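You operate a simulated robot arm through the tools that you are given. There is no shell and no other tool.

The job below is to be done with a simulated robot arm. You get a single attempt, and the scene is never put back.

JOB
Bend the cable 3 times under the 2 N weight.
Fine: weight in its seat, red knob tight; reset the count before the first bend.

Only the result counts: the job must be done as asked and must still hold three seconds after the hand-in. Knocking over, shifting, dropping, spilling or breaking anything else fails it.

ROBOT AND FRAMES
A 6-joint arm with a two-finger parallel gripper, fixed in place. Base frame: the origin is on the floor under the middle of its stand, x ahead of it, y to its left, z up; the work surface is at about z = 0.78. Lengths are in m, angles in rad, forces in N, time in s.
With the tool pointing down near the work surface it reaches from about 0.24 to 0.64 m from the base axis. Its first joint turns from -1.152 to 1.152 rad. Payload 2.7 kg.
Tool frame: the origin (TCP) lies between the finger pads and is the grasp point; the fingertips stand 0.023 m ahead of it; z points along the fingers, y is the line along which they close. Largest opening 0.094 m; finger width 0.038, thickness 0.01; the body of the gripper, 0.054 by 0.096 m, starts 0.039 m behind the TCP.
Orientation is that of the tool frame in the base frame, as a unit quaternion [x, y, z, w]. With the fingers straight down and closing along the base's y, the tool's x points along the base's -x, its y along +y and its z along -z.

CONTROLS
- The arm moves only by the tool send_rows. Its argument "deltas" is one flat list of numbers, 7 for each row, row after row: the shift along the base's x, y, z in units of 200 mm (1.0 is 200 mm), then the turn, a rotation vector about the base's x, y, z in units of 90 degrees (1.0 is 90 degrees), then the closure in counts, from 0 (fully open) to 255 (shut). In form: [tx, ty, tz, ax, ay, az, hand, tx, ty, tz, ax, ay, az, hand, ...]. A call has 1 to 20 rows; each row is the pose to reach, as a shift and turn from the pose commanded when the call began. A call with a number of a shift or a turn outside -1 to 1 is refused whole. A row lasts 0.2 s, in which the tool goes at most 0.05 m and 0.15 rad; a call with a longer step from one row to the next is refused whole, and so is a gripper value outside its range. Where a pose cannot be reached the arm comes as near as it can. A force on the tool above 40 N (or 10 N above the force at the start of the call, whichever is more), or a blocked arm, ends the call early, and 0.2 s more pass. Each finger travels about 0.045 m/s and halts on what it meets, pressing with about 44 N; the grip force reading is that of the motor and also rises with nothing between the fingers. The clock runs only during rows and for 0.2 s after the last one: add rows that repeat a pose to give the fingers time. The reply holds the time, the measured pose of the TCP, the force on the tool along the base axes, the opening and the grip force, in the units named above and with some noise, with the torque about the TCP (base axes, N m) and any sound that the robot's microphone picked up.
- Cameras (640 x 400 px; columns grow to the right, rows downward): "scene" is fixed at [0.0623, -0.4237, 1.4048]; the picture's right is [0.82, -0.57, 0.00], its down [-0.31, -0.45, -0.84] and it looks along [0.48, 0.69, -0.54] (base axes); focal length 340 px, centre (320, 200). "wrist" rides on the gripper at [0.086, 0.016, -0.074] in the tool frame; the picture's right is [-0.18, 0.98, 0.00], its down [-0.58, -0.11, -0.81] and it looks along [-0.79, -0.15, 0.59] (tool axes); focal length 243 px, centre (320, 200). There is no depth. A picture from a camera that has moved, and an enlarged one, comes with that camera's place and axes in the base frame and with its lens. The place of the scene camera against the robot may be out by one fixed shift of up to 0.012 m in any direction.
- grab_frame(camera): a new picture of that camera. It takes no simulated time.
- inspect(camera, box): a new picture of the part [left, top, right, bottom] of that camera's present view, enlarged. It takes no simulated time.
- finish_job(): hands the job in; it is judged then, once.

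Nothing tells you positions but the pictures and the camera data. Unless the task says otherwise, let go and move clear before handing in.

The tools are called after "Request:" as name(argument=value, ...) on one line, values as JSON. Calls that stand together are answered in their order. send_rows: Moves the arm, as the interface text tells. Its arguments: {"type":"object","properties":{"deltas":{"type":"array"}},"required":["deltas"]} The other tools are called the same way: grab_frame (camera) takes a picture; inspect (camera, box) takes an enlarged picture of a part of a camera's view; finish_job () hands the job in.

At the start:

```text
t: 0.0
ee_pos: [0.3888, -0.031, 1.094]
orientation: [0.001, 1.0, 0.0, 0.0]
ft_force: [0.3, 0.9, 0.2]
wrist_torque: [0.03, 0.02, 0.01]
grip_width: 0.0942
grasp_force: 0.1
```

scene: 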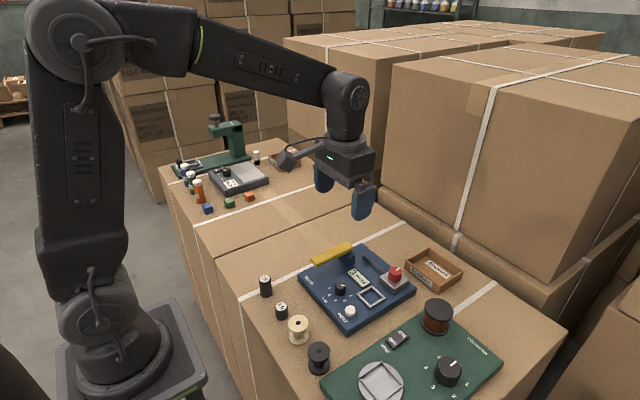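
wrist: 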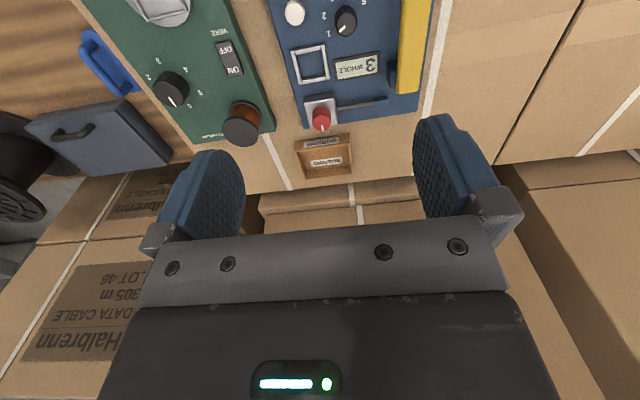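

I see a work surface with a blue device (display, knobs, yellow lever), a green device, and another set of devices at the far end. I'll look closer at each before moving.

Request:
inspect(camera="scene", box=[230, 220, 480, 376])

Request:
inspect(camera="scene", box=[150, 100, 310, 220])

Request:
inspect(camera="wrist", box=[240, 0, 480, 150])

Request:
inspect(camera="scene", box=[290, 230, 430, 330])

Request:
inspect(camera="scene", box=[320, 290, 520, 400])

```text
2.56 times, centred on (355, 298) of scene
camera zoom: at [0.0623, -0.4237, 1.4048], right [0.82, -0.57, 0.0], down [-0.31, -0.45, -0.84], along [0.48, 0.69, -0.54], focal length 872 px, centre (230, -51)
```

zoom: 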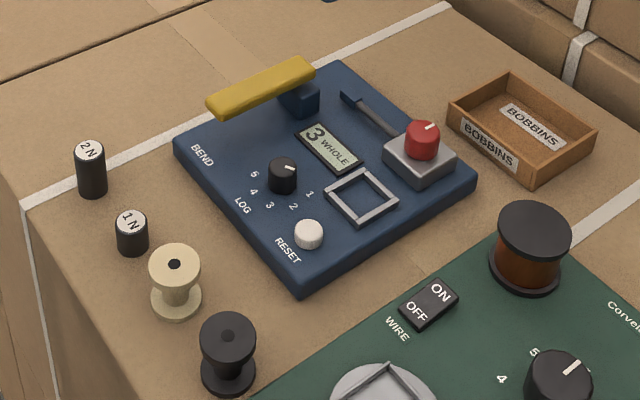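

```text
3.33 times, centred on (230, 160) of scene
camera zoom: at [0.0623, -0.4237, 1.4048], right [0.82, -0.57, 0.0], down [-0.31, -0.45, -0.84], along [0.48, 0.69, -0.54], focal length 1135 px, centre (620, 333)
```

zoom: 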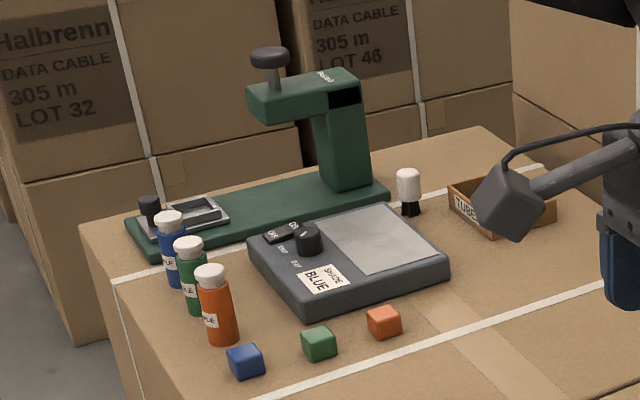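

```text
2.67 times, centred on (360, 75) of wrist
camera zoom: at [0.3024, -0.0145, 1.1686], right [0.18, 0.98, 0.0], down [0.58, -0.11, 0.81], along [0.79, -0.15, -0.59], focal length 647 px, centre (213, 533)
```

zoom: 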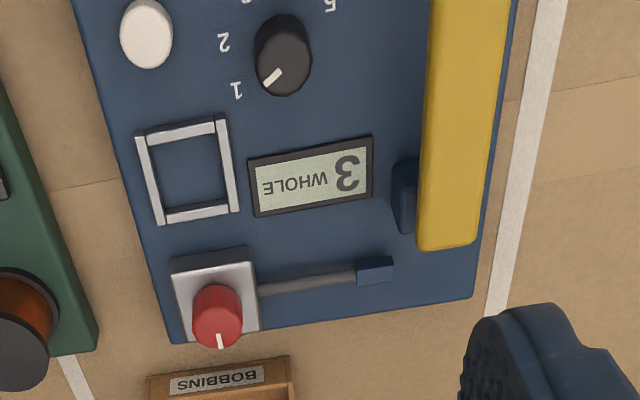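

```text
4.00 times, centred on (360, 280) of scene
camera zoom: at [0.0623, -0.4237, 1.4048], right [0.82, -0.57, 0.0], down [-0.31, -0.45, -0.84], along [0.48, 0.69, -0.54], focal length 1362 px, centre (160, -120)
```

zoom: 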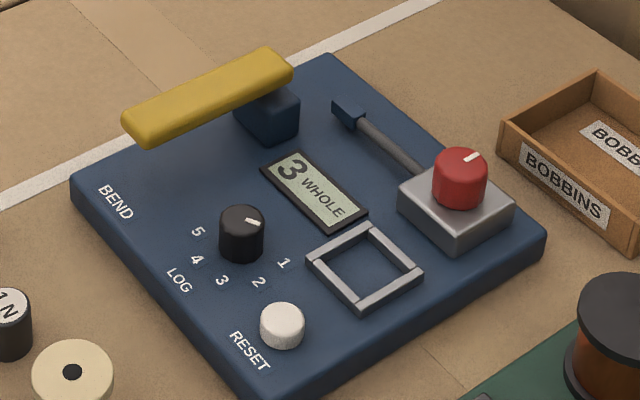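

```text
3.20 times, centred on (420, 345) of scene
camera zoom: at [0.0623, -0.4237, 1.4048], right [0.82, -0.57, 0.0], down [-0.31, -0.45, -0.84], along [0.48, 0.69, -0.54], focal length 1090 px, centre (0, -264)
```

zoom: 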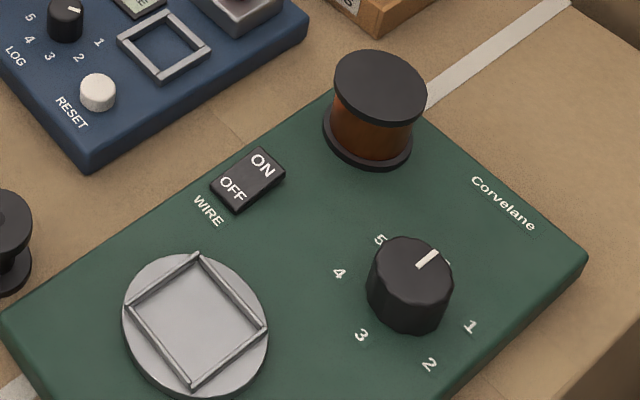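

The blue bend tester sits at roughly x 0.35–0.5, y ±0.1. It has a yellow BEND lever, a LOG selector, a RESET button, a square weight seat and the red clamp knob. The weights stand to its left, near x 0.28. I'll pull the arm back to get a better wrist view and find exact positions.

Request:
send_rows(deltas=[-0.15, -0.02, -0.1, 0, 0, 0, 0, -0.3, -0.05, -0.2, 0, 0, 0, 0, -0.45, -0.08, -0.3, 0, 0, 0, 0, -0.6, -0.1, -0.4, 0, 0, 0, 0, -0.6, -0.1, -0.4, 0, 0, 0, 0])

Request:
grab_frame(camera="wrist")

Request:
grab_frame(camera="scene")

```text
t: 1.2
ee_pos: [0.2682, -0.0504, 1.0137]
orientation: [0.0, 1.0, 0.0, -0.001]
ft_force: [-0.4, 0.2, -0.1]
wrist_torque: [0.01, 0.01, -0.03]
grip_width: 0.0938
grasp_force: 0.1
```

```text
taken
camera wrist: at [0.1819, -0.0342, 1.0878], right [0.18, 0.98, 0.0], down [0.58, -0.11, 0.81], along [0.79, -0.15, -0.59], focal length 243 px, centre (320, 200)
```

wrist: 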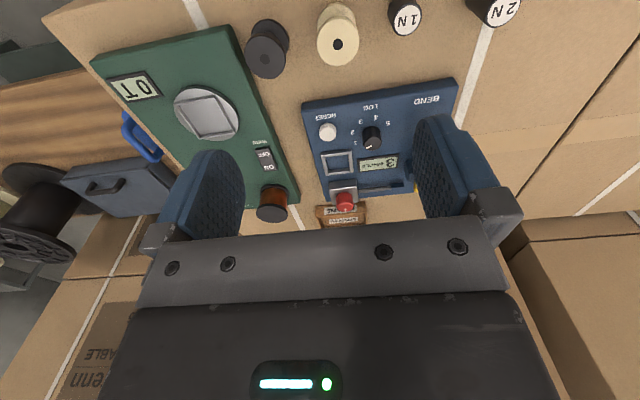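

```text
taken
```

scene: 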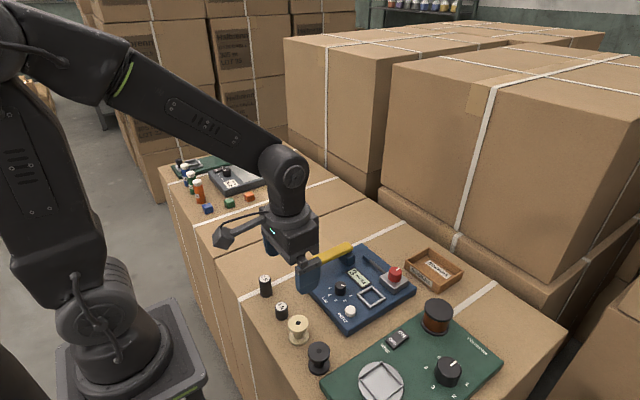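

The wrist view now covers the tester and the loose parts. I'll zoom in to measure them.

Request:
inspect(camera="wrist", box=[290, 60, 490, 220])

Request:
inspect(camera="wrist", box=[300, 0, 540, 120])

```text
2.50 times, centred on (390, 140) of wrist
camera zoom: at [0.1819, -0.0342, 1.0878], right [0.18, 0.98, 0.0], down [0.58, -0.11, 0.81], along [0.79, -0.15, -0.59], focal length 606 px, centre (145, 350)
```

zoom: 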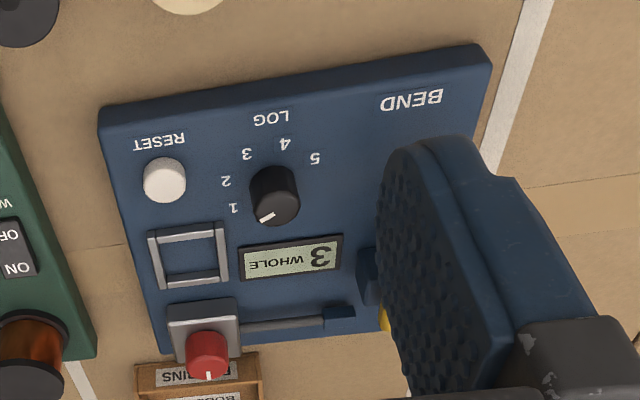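

```text
2.67 times, centred on (420, 60) of wrist
camera zoom: at [0.1819, -0.0342, 1.0878], right [0.18, 0.98, 0.0], down [0.58, -0.11, 0.81], along [0.79, -0.15, -0.59], focal length 647 px, centre (53, 573)
```

zoom: 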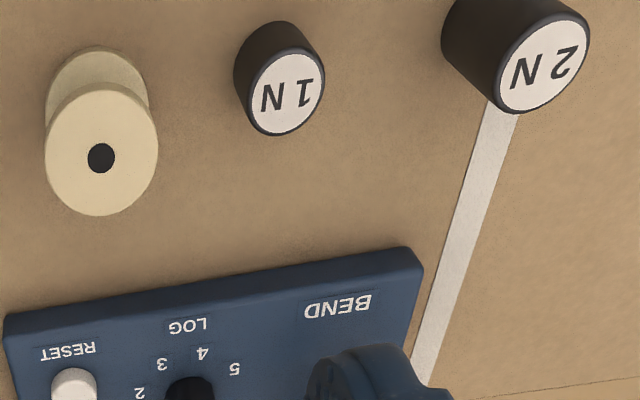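

The estimates agree between views:
- RESET is near (0.400, -0.064, 0.805).
- The seat is near (0.463, -0.057).
- The red knob is near (0.538, -0.055, 0.84).
- The 2 N weight is near (0.286, 0.113), with its top at about 0.82.

Next I'll move behind the 2 N weight to pin down its position and see the lever from that side.

Request:
send_rows(deltas=[-0.02, 0.16, -0.07, 0, 0, 0, 0, -0.04, 0.32, -0.14, 0, 0, 0, 0, -0.06, 0.48, -0.21, 0, 0, 0, 0, -0.08, 0.64, -0.29, 0, 0, 0, 0, -0.094, 0.82, -0.37, 0, 0, 0, 0, -0.094, 0.82, -0.37, 0, 0, 0, 0])

Request:
grab_frame(camera="wrist")

Request:
inspect(camera="scene", box=[290, 230, 430, 330])

```text
t: 2.6
ee_pos: [0.2527, 0.1147, 0.9408]
orientation: [0.0, 1.0, 0.0, 0.0]
ft_force: [0.5, 0.9, -0.4]
wrist_torque: [0.0, 0.01, -0.01]
grip_width: 0.094
grasp_force: 0.0
```

```text
taken
camera wrist: at [0.164, 0.1304, 1.014], right [0.18, 0.98, 0.0], down [0.58, -0.11, 0.81], along [0.79, -0.15, -0.59], focal length 243 px, centre (320, 200)
```

wrist: 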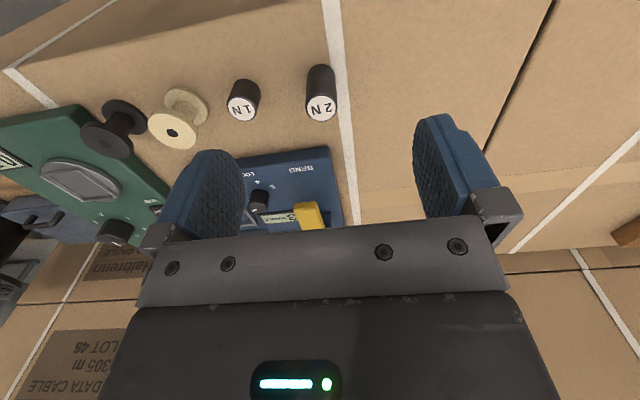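

```text
4.00 times, centred on (360, 280) of scene
camera zoom: at [0.0623, -0.4237, 1.4048], right [0.82, -0.57, 0.0], down [-0.31, -0.45, -0.84], along [0.48, 0.69, -0.54], focal length 1362 px, centre (160, -120)
```

zoom: 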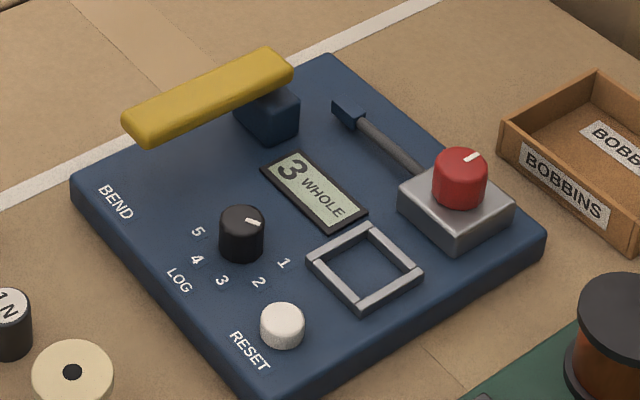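

Request:
inspect(camera="wrist", box=[220, 50, 380, 150])

Request:
inspect(camera="wrist", box=[230, 140, 370, 235])

```text
4.00 times, centred on (300, 100) of wrist
camera zoom: at [0.164, 0.1304, 1.014], right [0.18, 0.98, 0.0], down [0.58, -0.11, 0.81], along [0.79, -0.15, -0.59], focal length 970 px, centre (400, 600)
```

zoom: 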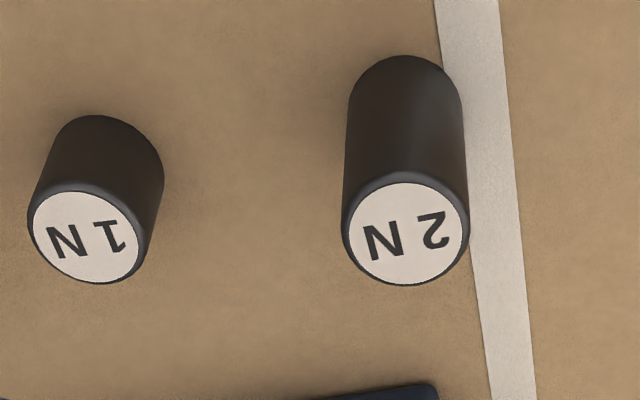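

```text
4.21 times, centred on (300, 188) of wrist
camera zoom: at [0.164, 0.1304, 1.014], right [0.18, 0.98, 0.0], down [0.58, -0.11, 0.81], along [0.79, -0.15, -0.59], focal length 1022 px, centre (404, 253)
```

zoom: 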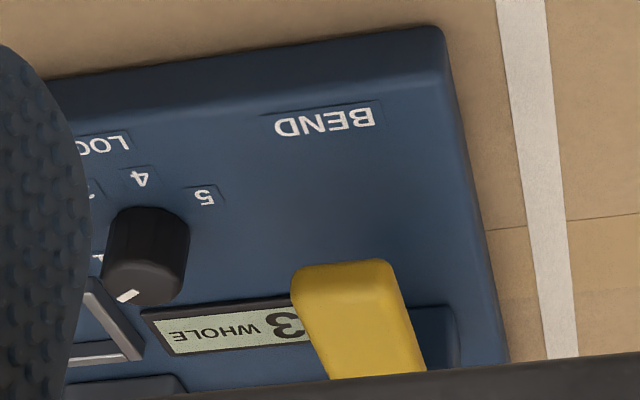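

The 2 N weight is upright at about (0.283, 0.110), 27 mm across, with its top at about z 0.829. The lever bar runs along x at y≈0.07 with its top at z≈0.845. I'll lower partly closed fingers around the weight and check before gripping.

Request:
send_rows(deltas=[0.08, -0.01, -0.08, 0, 0, 0, 92, 0.165, -0.015, -0.18, 0, 0, 0, 92, 0.165, -0.015, -0.28, 0, 0, 0, 92, 0.165, -0.015, -0.3, 0, 0, 0, 92, 0.165, -0.015, -0.3, 0, 0, 0, 92])

Request:
grab_frame(camera="wrist")

Request:
inspect(camera="scene", box=[220, 200, 380, 320])

```text
t: 3.8
ee_pos: [0.2833, 0.11, 0.8822]
orientation: [0.0, 1.0, 0.0, 0.0]
ft_force: [0.2, -0.6, -0.1]
wrist_torque: [0.01, -0.01, -0.01]
grip_width: 0.0602
grasp_force: 0.1
```

```text
taken
camera wrist: at [0.1966, 0.1257, 0.9553], right [0.18, 0.98, 0.0], down [0.58, -0.11, 0.81], along [0.79, -0.15, -0.59], focal length 243 px, centre (320, 200)
```

wrist: 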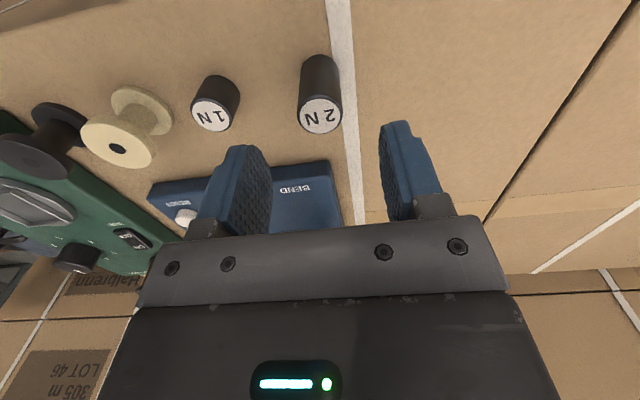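

```text
3.33 times, centred on (300, 260) of scene
camera zoom: at [0.0623, -0.4237, 1.4048], right [0.82, -0.57, 0.0], down [-0.31, -0.45, -0.84], along [0.48, 0.69, -0.54], focal length 1135 px, centre (387, 0)
```

zoom: 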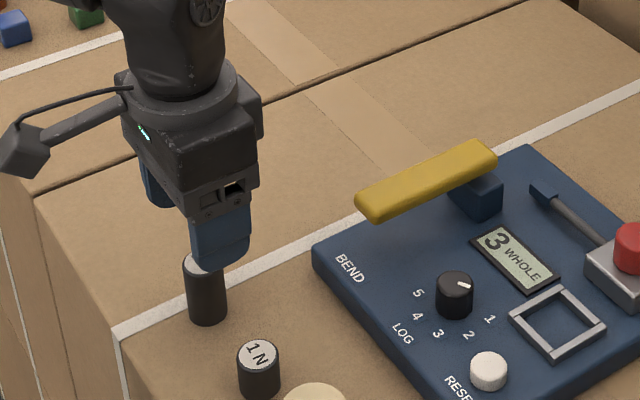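

The weight sits centred between the fingers at (0.282, 0.110). I'll lower and grip it.

Request:
send_rows(deltas=[0, 0, -0.1, 0, 0, 0, 92, 0, 0, -0.2, 0, 0, 0, 92, 0, 0, -0.31, 0, 0, 0, 92, 0, 0, -0.31, 0, 0, 0, 92, 0, 0, -0.31, 0, 0, 0, 255, 0, 0, -0.31, 0, 0, 0, 255, 0, 0, -0.31, 0, 0, 0, 255, 0, 0, -0.31, 0, 0, 0, 255])

Request:
grab_frame(camera="wrist")

Request:
inspect(camera="scene", box=[220, 200, 380, 320])

```text
t: 5.6
ee_pos: [0.2832, 0.1098, 0.8184]
orientation: [0.001, 1.0, 0.0, 0.0]
ft_force: [-0.9, -0.4, -0.2]
wrist_torque: [-0.03, 0.0, 0.02]
grip_width: 0.027
grasp_force: 43.8
```

```text
taken
camera wrist: at [0.1966, 0.1258, 0.8925], right [0.18, 0.98, 0.0], down [0.58, -0.11, 0.81], along [0.79, -0.15, -0.59], focal length 243 px, centre (320, 200)
```

wrist: 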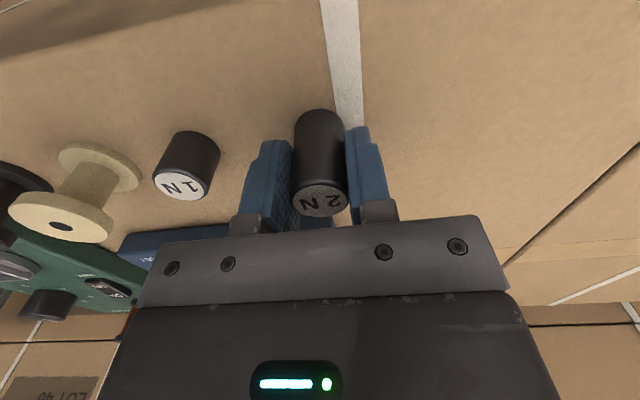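

```text
3.33 times, centred on (300, 260) of scene
camera zoom: at [0.0624, -0.4237, 1.4048], right [0.82, -0.57, 0.0], down [-0.31, -0.45, -0.84], along [0.48, 0.69, -0.54], focal length 1135 px, centre (387, 0)
```

zoom: 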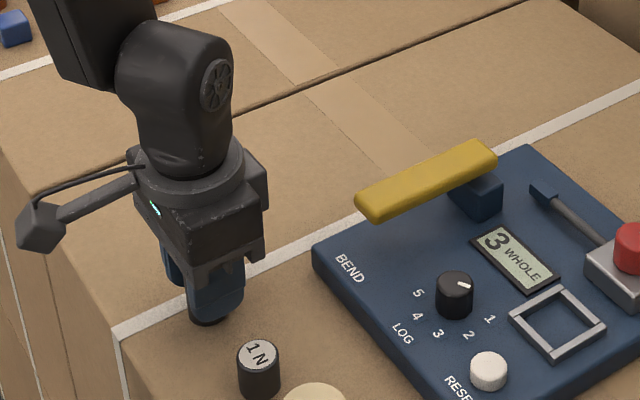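

The weight is gripped at 27 mm. I'll lift it and carry it above the seat, staying clear of the lever.

Request:
send_rows(deltas=[0, 0, 0.12, 0, 0, 0, 255, 0, 0, 0.26, 0, 0, 0, 255, 0, 0, 0.4, 0, 0, 0, 255, 0, 0, 0.5, 0, 0, 0, 255, 0.12, -0.11, 0.5, 0, 0, 0, 255, 0.25, -0.23, 0.5, 0, 0, 0, 255, 0.38, -0.35, 0.5, 0, 0, 0, 255, 0.51, -0.47, 0.5, 0, 0, 0, 255, 0.64, -0.6, 0.5, 0, 0, 0, 255, 0.77, -0.72, 0.5, 0, 0, 0, 255, 0.86, -0.8, 0.5, 0, 0, 0, 255, 0.9, -0.835, 0.5, 0, 0, 0, 255, 0.9, -0.835, 0.5, 0, 0, 0, 255, 0.9, -0.835, 0.5, 0, 0, 0, 255])

Request:
grab_frame(camera="wrist")

Request:
inspect(camera="scene", box=[270, 180, 470, 320])

```text
t: 8.6
ee_pos: [0.4654, -0.0553, 0.919]
orientation: [0.0, 1.0, 0.0, 0.0]
ft_force: [0.9, -0.4, -2.7]
wrist_torque: [0.03, 0.02, -0.01]
grip_width: 0.027
grasp_force: 43.9
```

```text
taken
camera wrist: at [0.3779, -0.0405, 0.993], right [0.18, 0.98, 0.0], down [0.58, -0.11, 0.81], along [0.79, -0.15, -0.59], focal length 243 px, centre (320, 200)
```

wrist: 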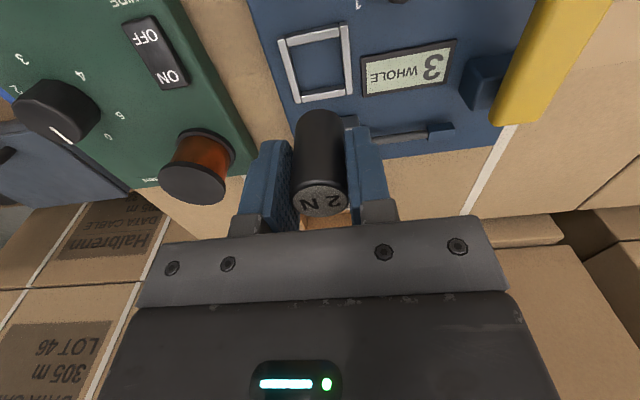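

```text
2.86 times, centred on (370, 250) of scene
camera zoom: at [0.0624, -0.4237, 1.4048], right [0.82, -0.57, 0.0], down [-0.31, -0.45, -0.84], along [0.48, 0.69, -0.54], focal length 973 px, centre (177, 57)
```

zoom: 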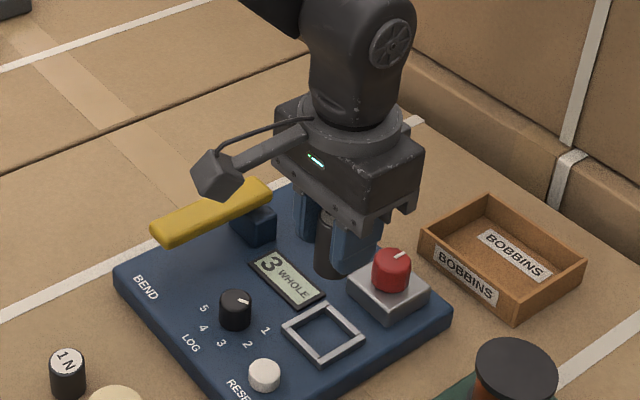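

The weight is held above the tester. I'll zoom in on the seat from here to refine its centre.

Request:
inspect(camera="wrist", box=[250, 0, 410, 110])

Request:
inspect(camera="scene", box=[340, 250, 430, 310])

```text
3.64 times, centred on (330, 55) of wrist
camera zoom: at [0.3779, -0.0405, 0.993], right [0.18, 0.98, 0.0], down [0.58, -0.11, 0.81], along [0.79, -0.15, -0.59], focal length 882 px, centre (284, 727)
```

zoom: 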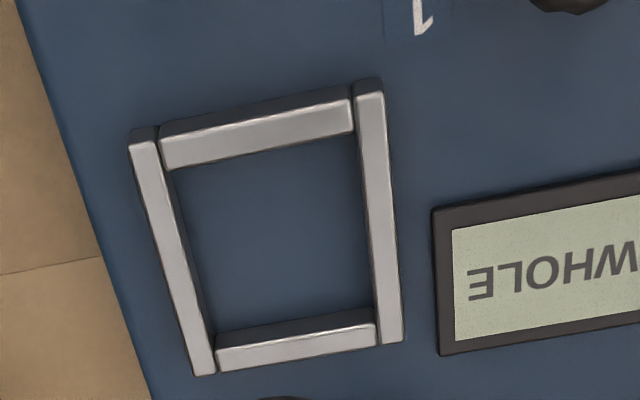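

```text
6.67 times, centred on (385, 280) of scene
camera zoom: at [0.0624, -0.4237, 1.4048], right [0.82, -0.57, 0.0], down [-0.31, -0.45, -0.84], along [0.48, 0.69, -0.54], focal length 2270 px, centre (-113, -333)
```

zoom: 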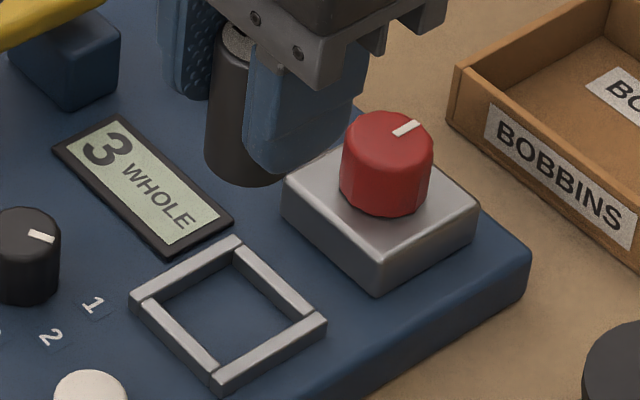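

The seat's rail square centres on about (0.466, -0.058), with rail tops at z≈0.805 and about 40 mm inside. I'll nudge the weight into line and lower it to just above the rails.

Request:
send_rows(deltas=[0.01, -0.008, -0.1, 0, 0, 0, 255, 0.01, -0.008, -0.2, 0, 0, 0, 255, 0.01, -0.008, -0.3, 0, 0, 0, 255, 0.01, -0.008, -0.35, 0, 0, 0, 255, 0.01, -0.008, -0.35, 0, 0, 0, 255])

Request:
grab_frame(camera="wrist")

Request:
inspect(camera="scene", box=[320, 230, 430, 310])

Request:
inspect(camera="wrist", box=[240, 80, 420, 220])

```text
t: 9.8
ee_pos: [0.4679, -0.0561, 0.8481]
orientation: [0.001, 1.0, 0.0, 0.0]
ft_force: [-0.1, 0.7, -2.7]
wrist_torque: [0.02, 0.02, -0.02]
grip_width: 0.0269
grasp_force: 44.0
```

```text
taken
camera wrist: at [0.3801, -0.0418, 0.9223], right [0.18, 0.98, 0.0], down [0.58, -0.11, 0.81], along [0.79, -0.15, -0.59], focal length 243 px, centre (320, 200)
```

wrist: 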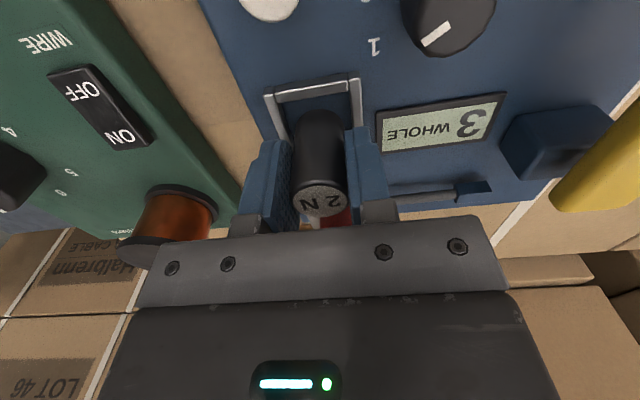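

```text
5.00 times, centred on (375, 270) of scene
camera zoom: at [0.0624, -0.4237, 1.4048], right [0.82, -0.57, 0.0], down [-0.31, -0.45, -0.84], along [0.48, 0.69, -0.54], focal length 1702 px, centre (45, -150)
```

zoom: 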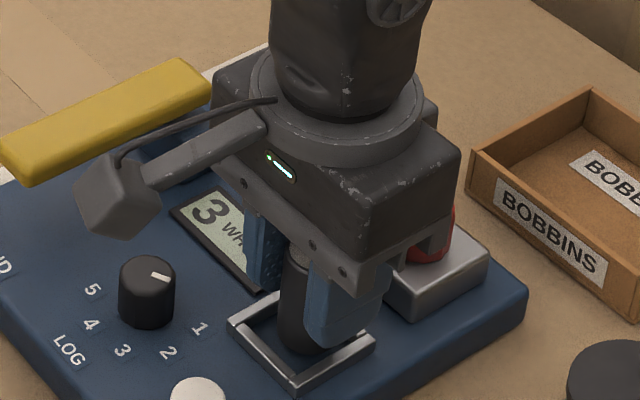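

```text
2.86 times, centred on (330, 150) of wrist
camera zoom: at [0.3801, -0.0418, 0.9223], right [0.18, 0.98, 0.0], down [0.58, -0.11, 0.81], along [0.79, -0.15, -0.59], focal length 693 px, centre (291, 343)
```

zoom: 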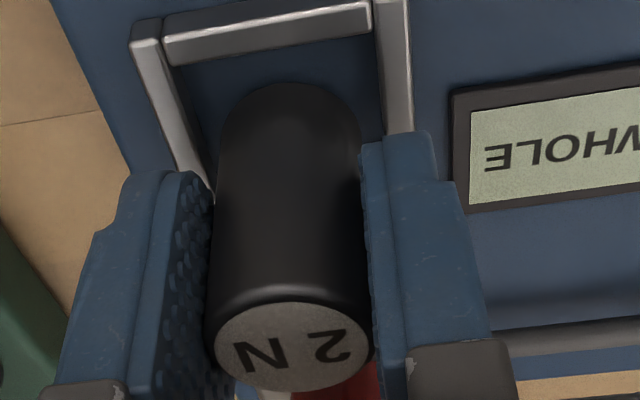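

The weight is lined up over the opening, about 2 mm short in x. I'll correct that and lower in small steps, watching the force.

Request:
send_rows(deltas=[0.01, -0.004, -0.01, 0, 0, 0, 255, 0.01, -0.004, -0.025, 0, 0, 0, 255, 0.01, -0.004, -0.04, 0, 0, 0, 255, 0.01, -0.004, -0.05, 0, 0, 0, 255, 0.01, -0.004, -0.05, 0, 0, 0, 255])

Request:
inspect(camera="wrist", box=[240, 80, 420, 220])

Request:
inspect(camera="scene", box=[340, 250, 430, 310])

```text
t: 10.7
ee_pos: [0.4682, -0.0584, 0.8427]
orientation: [0.0, 1.0, 0.0, -0.001]
ft_force: [-7.6, 0.5, 8.2]
wrist_torque: [0.01, 0.12, 0.0]
grip_width: 0.0268
grasp_force: 43.9
stopped in row 4: the force on the tool passed its limit at 42 N (the readings are from after the stop); the commanded pose is now the measured one
```

```text
2.86 times, centred on (330, 150) of wrist
camera zoom: at [0.3807, -0.0428, 0.9174], right [0.18, 0.98, 0.0], down [0.58, -0.11, 0.81], along [0.79, -0.15, -0.59], focal length 693 px, centre (291, 343)
```

zoom: 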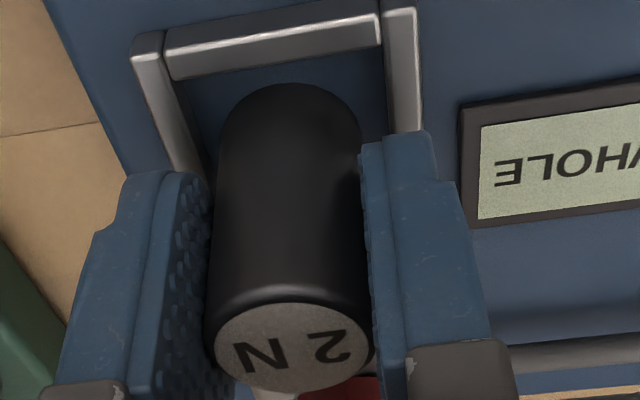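

```text
6.67 times, centred on (385, 280) of scene
camera zoom: at [0.0621, -0.4237, 1.4049], right [0.82, -0.57, 0.0], down [-0.31, -0.45, -0.84], along [0.48, 0.69, -0.54], focal length 2270 px, centre (-113, -333)
```

zoom: 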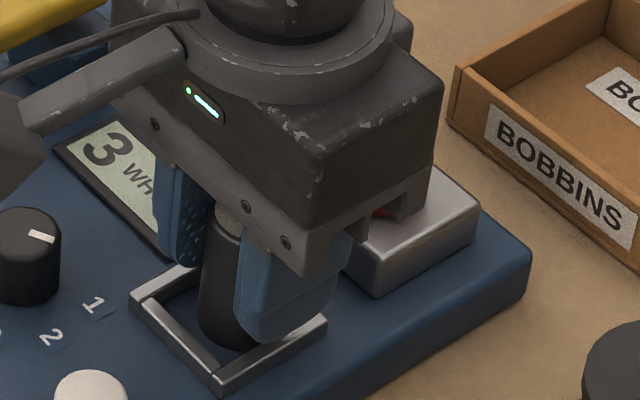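

The call stopped on contact at TCP z≈0.843. The torque suggests the far bottom edge of the weight touched first. I'll zoom in before I go on.

Request:
inspect(camera="wrist", box=[270, 80, 370, 150])

Request:
inspect(camera="scene", box=[355, 278, 395, 312])

```text
5.71 times, centred on (320, 115) of wrist
camera zoom: at [0.3807, -0.0428, 0.9174], right [0.18, 0.98, 0.0], down [0.58, -0.11, 0.81], along [0.79, -0.15, -0.59], focal length 1386 px, centre (320, 686)
```

zoom: 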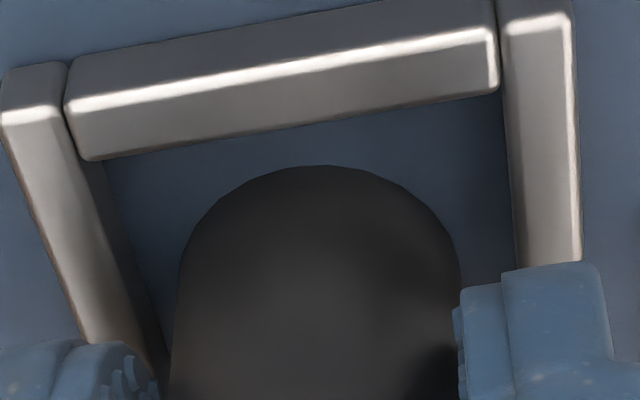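

```text
11.76 times, centred on (375, 295) of scene
camera zoom: at [0.0621, -0.4237, 1.4049], right [0.82, -0.57, 0.0], down [-0.31, -0.45, -0.84], along [0.48, 0.69, -0.54], focal length 4006 px, centre (-327, -918)
```

zoom: 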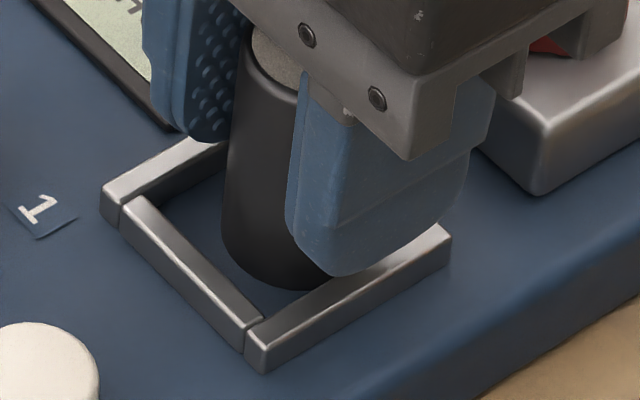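

It's unclear whether the weight is already on the seat floor or on the edge of the far rail. I'll raise it slightly, shift it 2 mm toward the robot, and lower it slowly to compare the contact height.

Request:
send_rows(deltas=[0, 0, 0.02, 0, 0, 0, 255, -0.01, 0, 0.02, 0, 0, 0, 255, -0.01, 0, 0.01, 0, 0, 0, 255, -0.01, 0, 0.005, 0, 0, 0, 255, -0.01, 0, 0.0, 0, 0, 0, 255, -0.01, 0, 0.0, 0, 0, 0, 255])

```text
t: 12.1
ee_pos: [0.4658, -0.0586, 0.844]
orientation: [0.0, 1.0, 0.0, 0.0]
ft_force: [-3.0, 0.2, 9.1]
wrist_torque: [0.01, 0.07, -0.03]
grip_width: 0.027
grasp_force: 44.0
```

The contact is at about the same height, and the torque is now centred. That fits the weight standing flat on the seat floor. One more close look before releasing.

Request:
inspect(camera="wrist", box=[270, 80, 370, 150])

Request:
inspect(camera="scene", box=[360, 285, 392, 309])

```text
5.71 times, centred on (320, 115) of wrist
camera zoom: at [0.3792, -0.043, 0.9171], right [0.18, 0.98, 0.0], down [0.58, -0.11, 0.81], along [0.79, -0.15, -0.59], focal length 1386 px, centre (320, 686)
```

zoom: 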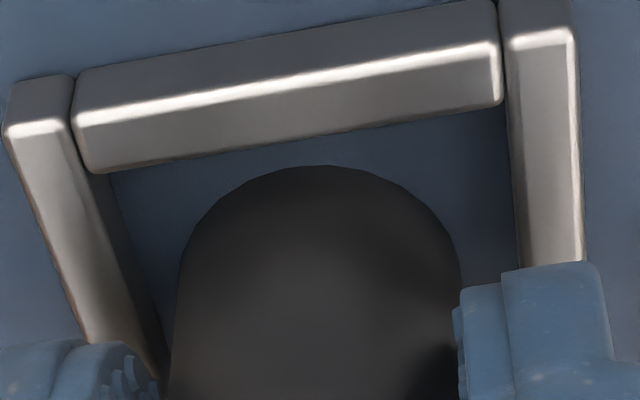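

```text
16.00 times, centred on (376, 297) of scene
camera zoom: at [0.0621, -0.4237, 1.4049], right [0.82, -0.57, 0.0], down [-0.31, -0.45, -0.84], along [0.48, 0.69, -0.54], focal length 5448 px, centre (-576, -1352)
```

zoom: 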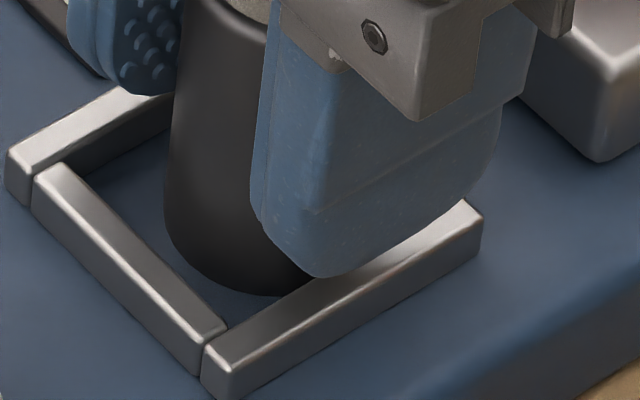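

The weight stands flat inside the rails with a gap on every side. I'll release it and raise the hand.

Request:
send_rows(deltas=[0, 0, 0, 0, 0, 0, 150, 0, 0, 0, 0, 0, 0, 119, 0, 0, 0, 0, 0, 0, 110, 0, 0, 0.1, 0, 0, 0, 110, 0, 0, 0.25, 0, 0, 0, 110, 0, 0, 0.4, 0, 0, 0, 110, 0, 0, 0.4, 0, 0, 0, 110])

Request:
grab_frame(camera="wrist")

Request:
inspect(camera="scene", box=[320, 230, 430, 310])

```text
t: 13.7
ee_pos: [0.4648, -0.0589, 0.922]
orientation: [-0.001, 1.0, -0.001, -0.001]
ft_force: [0.0, 0.7, -0.6]
wrist_torque: [0.0, -0.02, -0.02]
grip_width: 0.0536
grasp_force: 0.0
```

```text
taken
camera wrist: at [0.3789, -0.043, 0.9957], right [0.18, 0.98, 0.0], down [0.58, -0.11, 0.81], along [0.79, -0.15, -0.59], focal length 243 px, centre (320, 200)
```

wrist: 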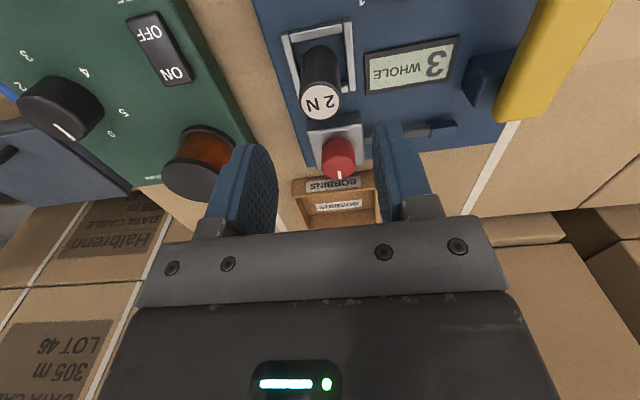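

```text
5.00 times, centred on (375, 270) of scene
camera zoom: at [0.0623, -0.4237, 1.4048], right [0.82, -0.57, 0.0], down [-0.31, -0.45, -0.84], along [0.48, 0.69, -0.54], focal length 1702 px, centre (45, -150)
```

zoom: 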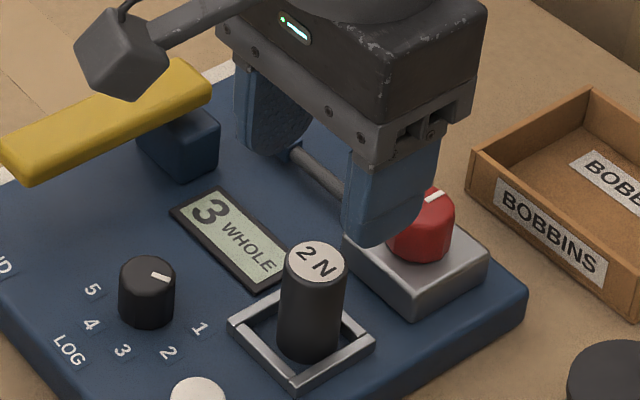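

The weight is seated. The red knob is next, so I'll zoom in for its position and pointer angle.

Request:
inspect(camera="wrist", box=[280, 100, 400, 210])

Request:
inspect(camera="scene", box=[375, 255, 420, 290])

```text
3.64 times, centred on (340, 155) of wrist
camera zoom: at [0.3789, -0.043, 0.9957], right [0.18, 0.98, 0.0], down [0.58, -0.11, 0.81], along [0.79, -0.15, -0.59], focal length 882 px, centre (247, 364)
```

zoom: 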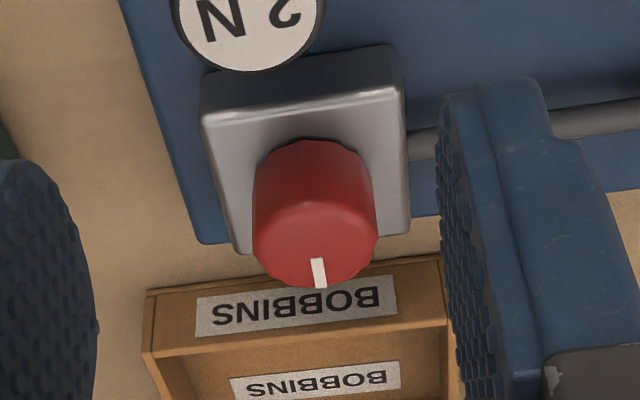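

```text
11.43 times, centred on (398, 272) of scene
camera zoom: at [0.0623, -0.4237, 1.4048], right [0.82, -0.57, 0.0], down [-0.31, -0.45, -0.84], along [0.48, 0.69, -0.54], focal length 3891 px, centre (-566, -629)
```

zoom: 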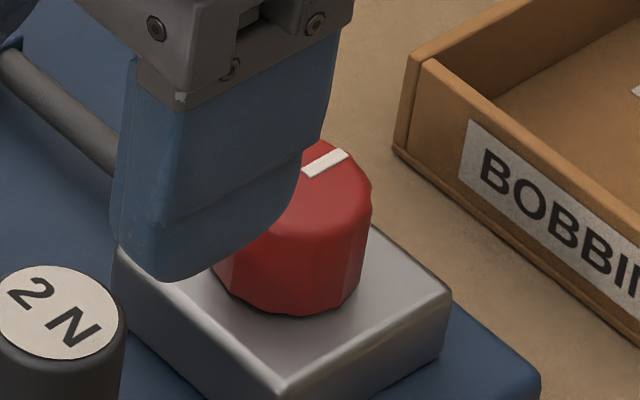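

The pointer faces roughly +x, away from the robot. The knob's distance is still uncertain at x≈0.533–0.54. I'll move above it and measure from a steeper angle.

Request:
send_rows(deltas=[0.12, 0.01, 0.0, 0, 0, 0, 110, 0.24, 0.015, 0.0, 0, 0, 0, 110, 0.35, 0.015, 0.0, 0, 0, 0, 110, 0.35, 0.015, 0.0, 0, 0, 0, 110])

Request:
grab_frame(camera="wrist")

Request:
inspect(camera="wrist", box=[270, 40, 390, 150])

Request:
inspect(camera="scene", box=[340, 230, 440, 300])

```text
t: 14.7
ee_pos: [0.5372, -0.0557, 0.9218]
orientation: [0.0, 1.0, 0.001, -0.001]
ft_force: [-0.1, 0.4, -0.7]
wrist_torque: [-0.01, 0.04, 0.04]
grip_width: 0.0534
grasp_force: 0.0
```

```text
taken
camera wrist: at [0.45, -0.0407, 0.9951], right [0.18, 0.98, 0.0], down [0.58, -0.11, 0.81], along [0.79, -0.15, -0.59], focal length 243 px, centre (320, 200)
```

wrist: 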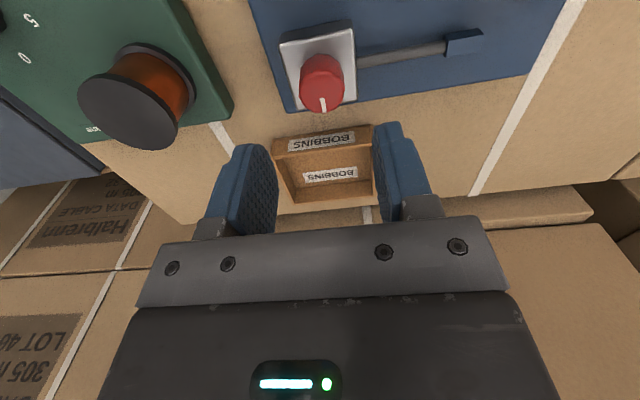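

```text
3.64 times, centred on (330, 95) of wrist
camera zoom: at [0.45, -0.0407, 0.9951], right [0.18, 0.98, 0.0], down [0.58, -0.11, 0.81], along [0.79, -0.15, -0.59], focal length 882 px, centre (284, 582)
```

zoom: 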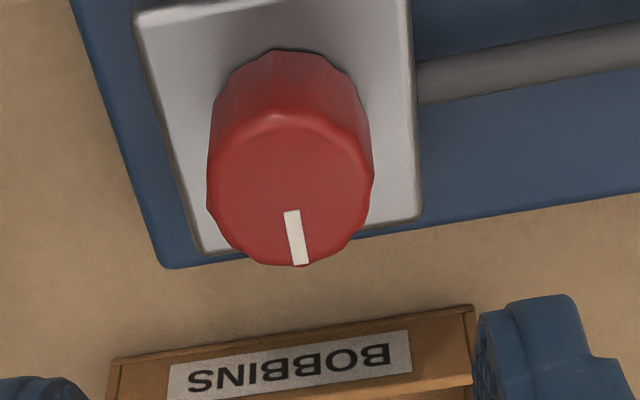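

```text
5.71 times, centred on (390, 265) of scene
camera zoom: at [0.0623, -0.4237, 1.4048], right [0.82, -0.57, 0.0], down [-0.31, -0.45, -0.84], along [0.48, 0.69, -0.54], focal length 1946 px, centre (-80, -171)
```

zoom: 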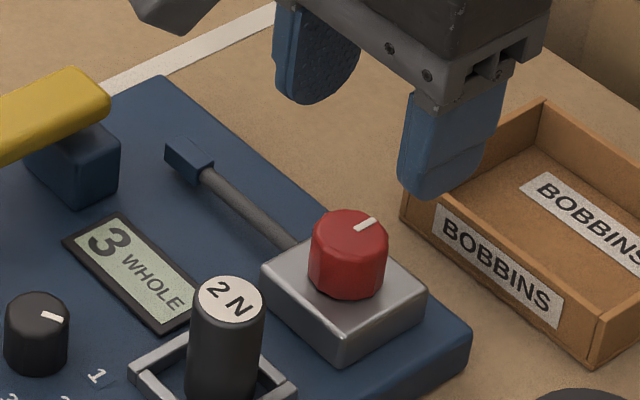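

The knob's top centres on (0.534, -0.055, 0.847). It's about 28 mm across and 20 mm tall. I'll lower the fingers around it, keeping the tips above the clamp block, and grip.

Request:
send_rows(deltas=[-0.01, 0.0, -0.1, 0, 0, 0, 110, -0.01, 0.0, -0.2, 0, 0, 0, 110, -0.01, 0.0, -0.28, 0, 0, 0, 110, -0.01, 0.0, -0.31, 0, 0, 0, 110, -0.01, 0.0, -0.335, 0, 0, 0, 110, -0.01, 0.0, -0.335, 0, 0, 0, 110])

Request:
grab_frame(camera="wrist")

Request:
inspect(camera="scene", box=[340, 230, 440, 300])

```text
t: 16.1
ee_pos: [0.5336, -0.0564, 0.855]
orientation: [0.0, 1.0, 0.0, 0.0]
ft_force: [-0.3, -0.3, 0.8]
wrist_torque: [-0.01, 0.0, 0.0]
grip_width: 0.0533
grasp_force: 0.1
```

```text
taken
camera wrist: at [0.4477, -0.0403, 0.9289], right [0.18, 0.98, 0.0], down [0.58, -0.11, 0.81], along [0.79, -0.15, -0.59], focal length 243 px, centre (320, 200)
```

wrist: 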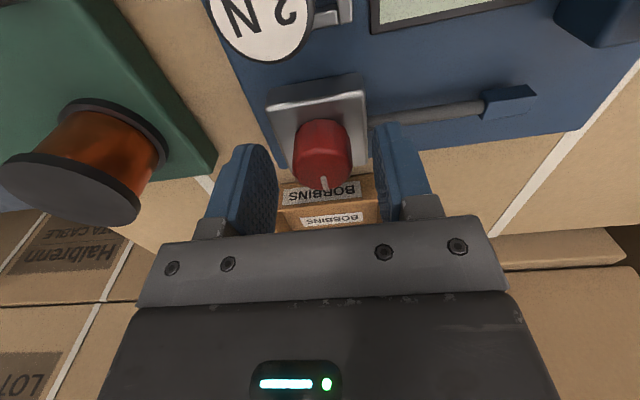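

```text
5.71 times, centred on (390, 265) of scene
camera zoom: at [0.0623, -0.4237, 1.4048], right [0.82, -0.57, 0.0], down [-0.31, -0.45, -0.84], along [0.48, 0.69, -0.54], focal length 1946 px, centre (-80, -171)
```

zoom: 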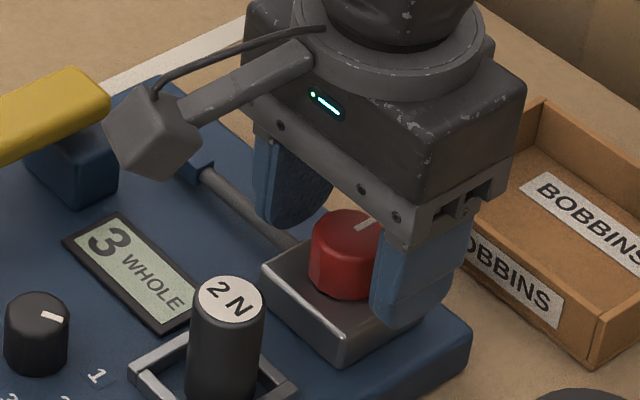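

Request:
inspect(camera="wrist", box=[270, 90, 370, 200])

```text
3.64 times, centred on (320, 145) of wrist
camera zoom: at [0.4477, -0.0403, 0.9289], right [0.18, 0.98, 0.0], down [0.58, -0.11, 0.81], along [0.79, -0.15, -0.59], focal length 882 px, centre (320, 400)
```

zoom: 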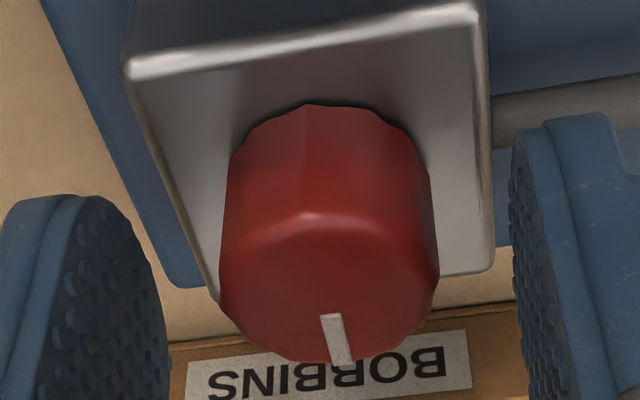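

The knob is centred on the TCP to within about 1 mm. I'll close on it.

Request:
send_rows(deltas=[0, 0, 0, 0, 0, 0, 255, 0, 0, 0, 0, 0, 0, 255, 0, 0, 0, 0, 0, 0, 255, 0, 0, 0, 0, 0, 0, 255])

Request:
inspect(camera="wrist", box=[270, 90, 370, 200])

```text
t: 17.1
ee_pos: [0.5346, -0.0562, 0.855]
orientation: [0.0, 1.0, 0.0, 0.0]
ft_force: [0.5, 7.9, -1.9]
wrist_torque: [0.25, -0.06, -0.03]
grip_width: 0.0289
grasp_force: 44.7
```

```text
3.64 times, centred on (320, 145) of wrist
camera zoom: at [0.4477, -0.0395, 0.9291], right [0.18, 0.98, 0.0], down [0.58, -0.11, 0.81], along [0.79, -0.15, -0.59], focal length 882 px, centre (320, 400)
```

zoom: 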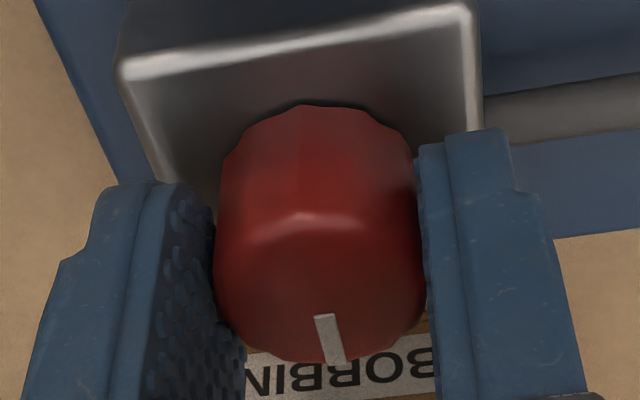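

The grip is solid on the knob at 28.9 mm. I'll nudge +y to relieve the side load, then turn clockwise a little and watch the torque about z.

Request:
send_rows(deltas=[0, 0.005, 0, 0, 0, 0, 255, 0, 0.005, 0, 0, 0, -0.05, 255, 0, 0.005, 0, 0, 0, -0.1, 255, 0, 0.005, 0, 0, 0, -0.15, 255, 0, 0.005, 0, 0, 0, -0.2, 255, 0, 0.005, 0, 0, 0, -0.2, 255])

Request:
inspect(camera="wrist", box=[250, 60, 390, 210])

Request:
inspect(camera="scene", box=[340, 230, 440, 300])

```text
t: 18.5
ee_pos: [0.5347, -0.0561, 0.8559]
orientation: [0.158, 0.987, 0.0, 0.001]
ft_force: [21.2, -1.1, -19.0]
wrist_torque: [0.1, 0.02, 0.02]
grip_width: 0.0289
grasp_force: 44.7
```

```text
2.67 times, centred on (320, 135) of wrist
camera zoom: at [0.4567, -0.0132, 0.9289], right [0.48, 0.88, 0.0], down [0.52, -0.28, 0.81], along [0.71, -0.39, -0.59], focal length 647 px, centre (320, 373)
```

zoom: 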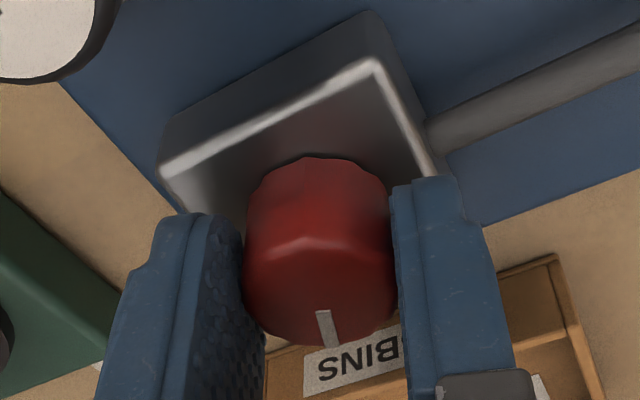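

```text
5.71 times, centred on (390, 265) of scene
camera zoom: at [0.0632, -0.4238, 1.4048], right [0.82, -0.57, 0.0], down [-0.31, -0.45, -0.84], along [0.48, 0.69, -0.54], focal length 1946 px, centre (-80, -171)
```

zoom: 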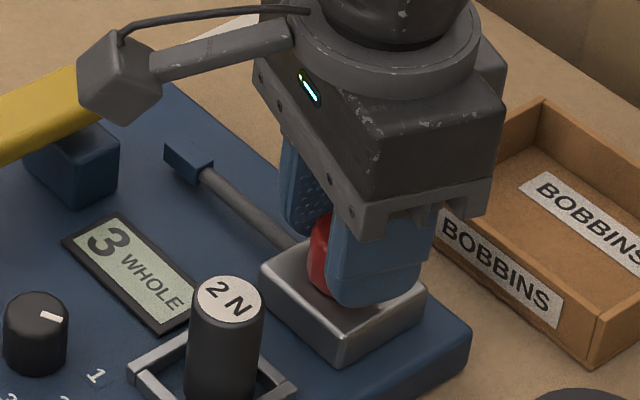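

The knob turned with the hand, 18° clockwise with almost no torque, so it was loose. A side load has built up, with fx about 21 N and fz about -19 N. I'll shift slightly to relieve it before turning further.

Request:
send_rows(deltas=[0.005, 0, 0, 0, 0, 0, 255, 0.005, 0, -0.005, 0, 0, 0, 255, 0.005, 0, -0.005, 0, 0, 0, 255])

```text
t: 19.3
ee_pos: [0.534, -0.0549, 0.8554]
orientation: [0.157, 0.988, -0.001, -0.002]
ft_force: [3.6, -2.0, 0.1]
wrist_torque: [-0.06, -0.13, 0.03]
grip_width: 0.029
grasp_force: 45.2
```

The load is gone. I'll keep turning clockwise.

Request:
send_rows(deltas=[0, 0, 0, 0, 0, -0.05, 255, 0, 0, 0, 0, 0, -0.1, 255, 0, 0, 0, 0, 0, -0.15, 255, 0, 0, 0, 0, 0, -0.2, 255, 0, 0, 0, 0, 0, -0.2, 255])

Request:
inspect(camera="wrist", box=[250, 60, 390, 210])

```text
t: 20.5
ee_pos: [0.5343, -0.0538, 0.8557]
orientation: [0.309, 0.951, 0.0, -0.001]
ft_force: [-12.5, -4.0, 16.9]
wrist_torque: [0.06, 0.7, -0.02]
grip_width: 0.0289
grasp_force: 45.3
```

```text
2.67 times, centred on (320, 135) of wrist
camera zoom: at [0.474, 0.0088, 0.9292], right [0.73, 0.69, 0.0], down [0.41, -0.43, 0.81], along [0.55, -0.59, -0.59], focal length 647 px, centre (320, 373)
```

zoom: 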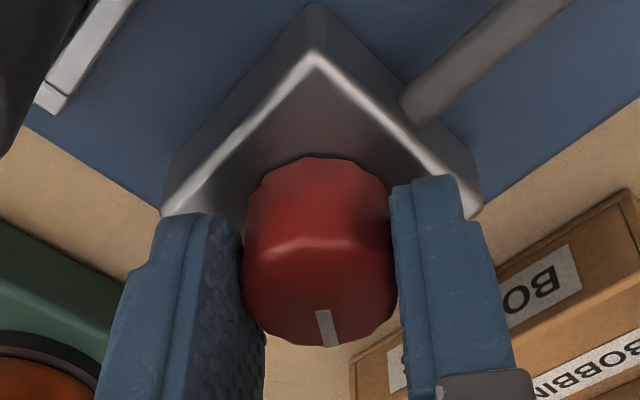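

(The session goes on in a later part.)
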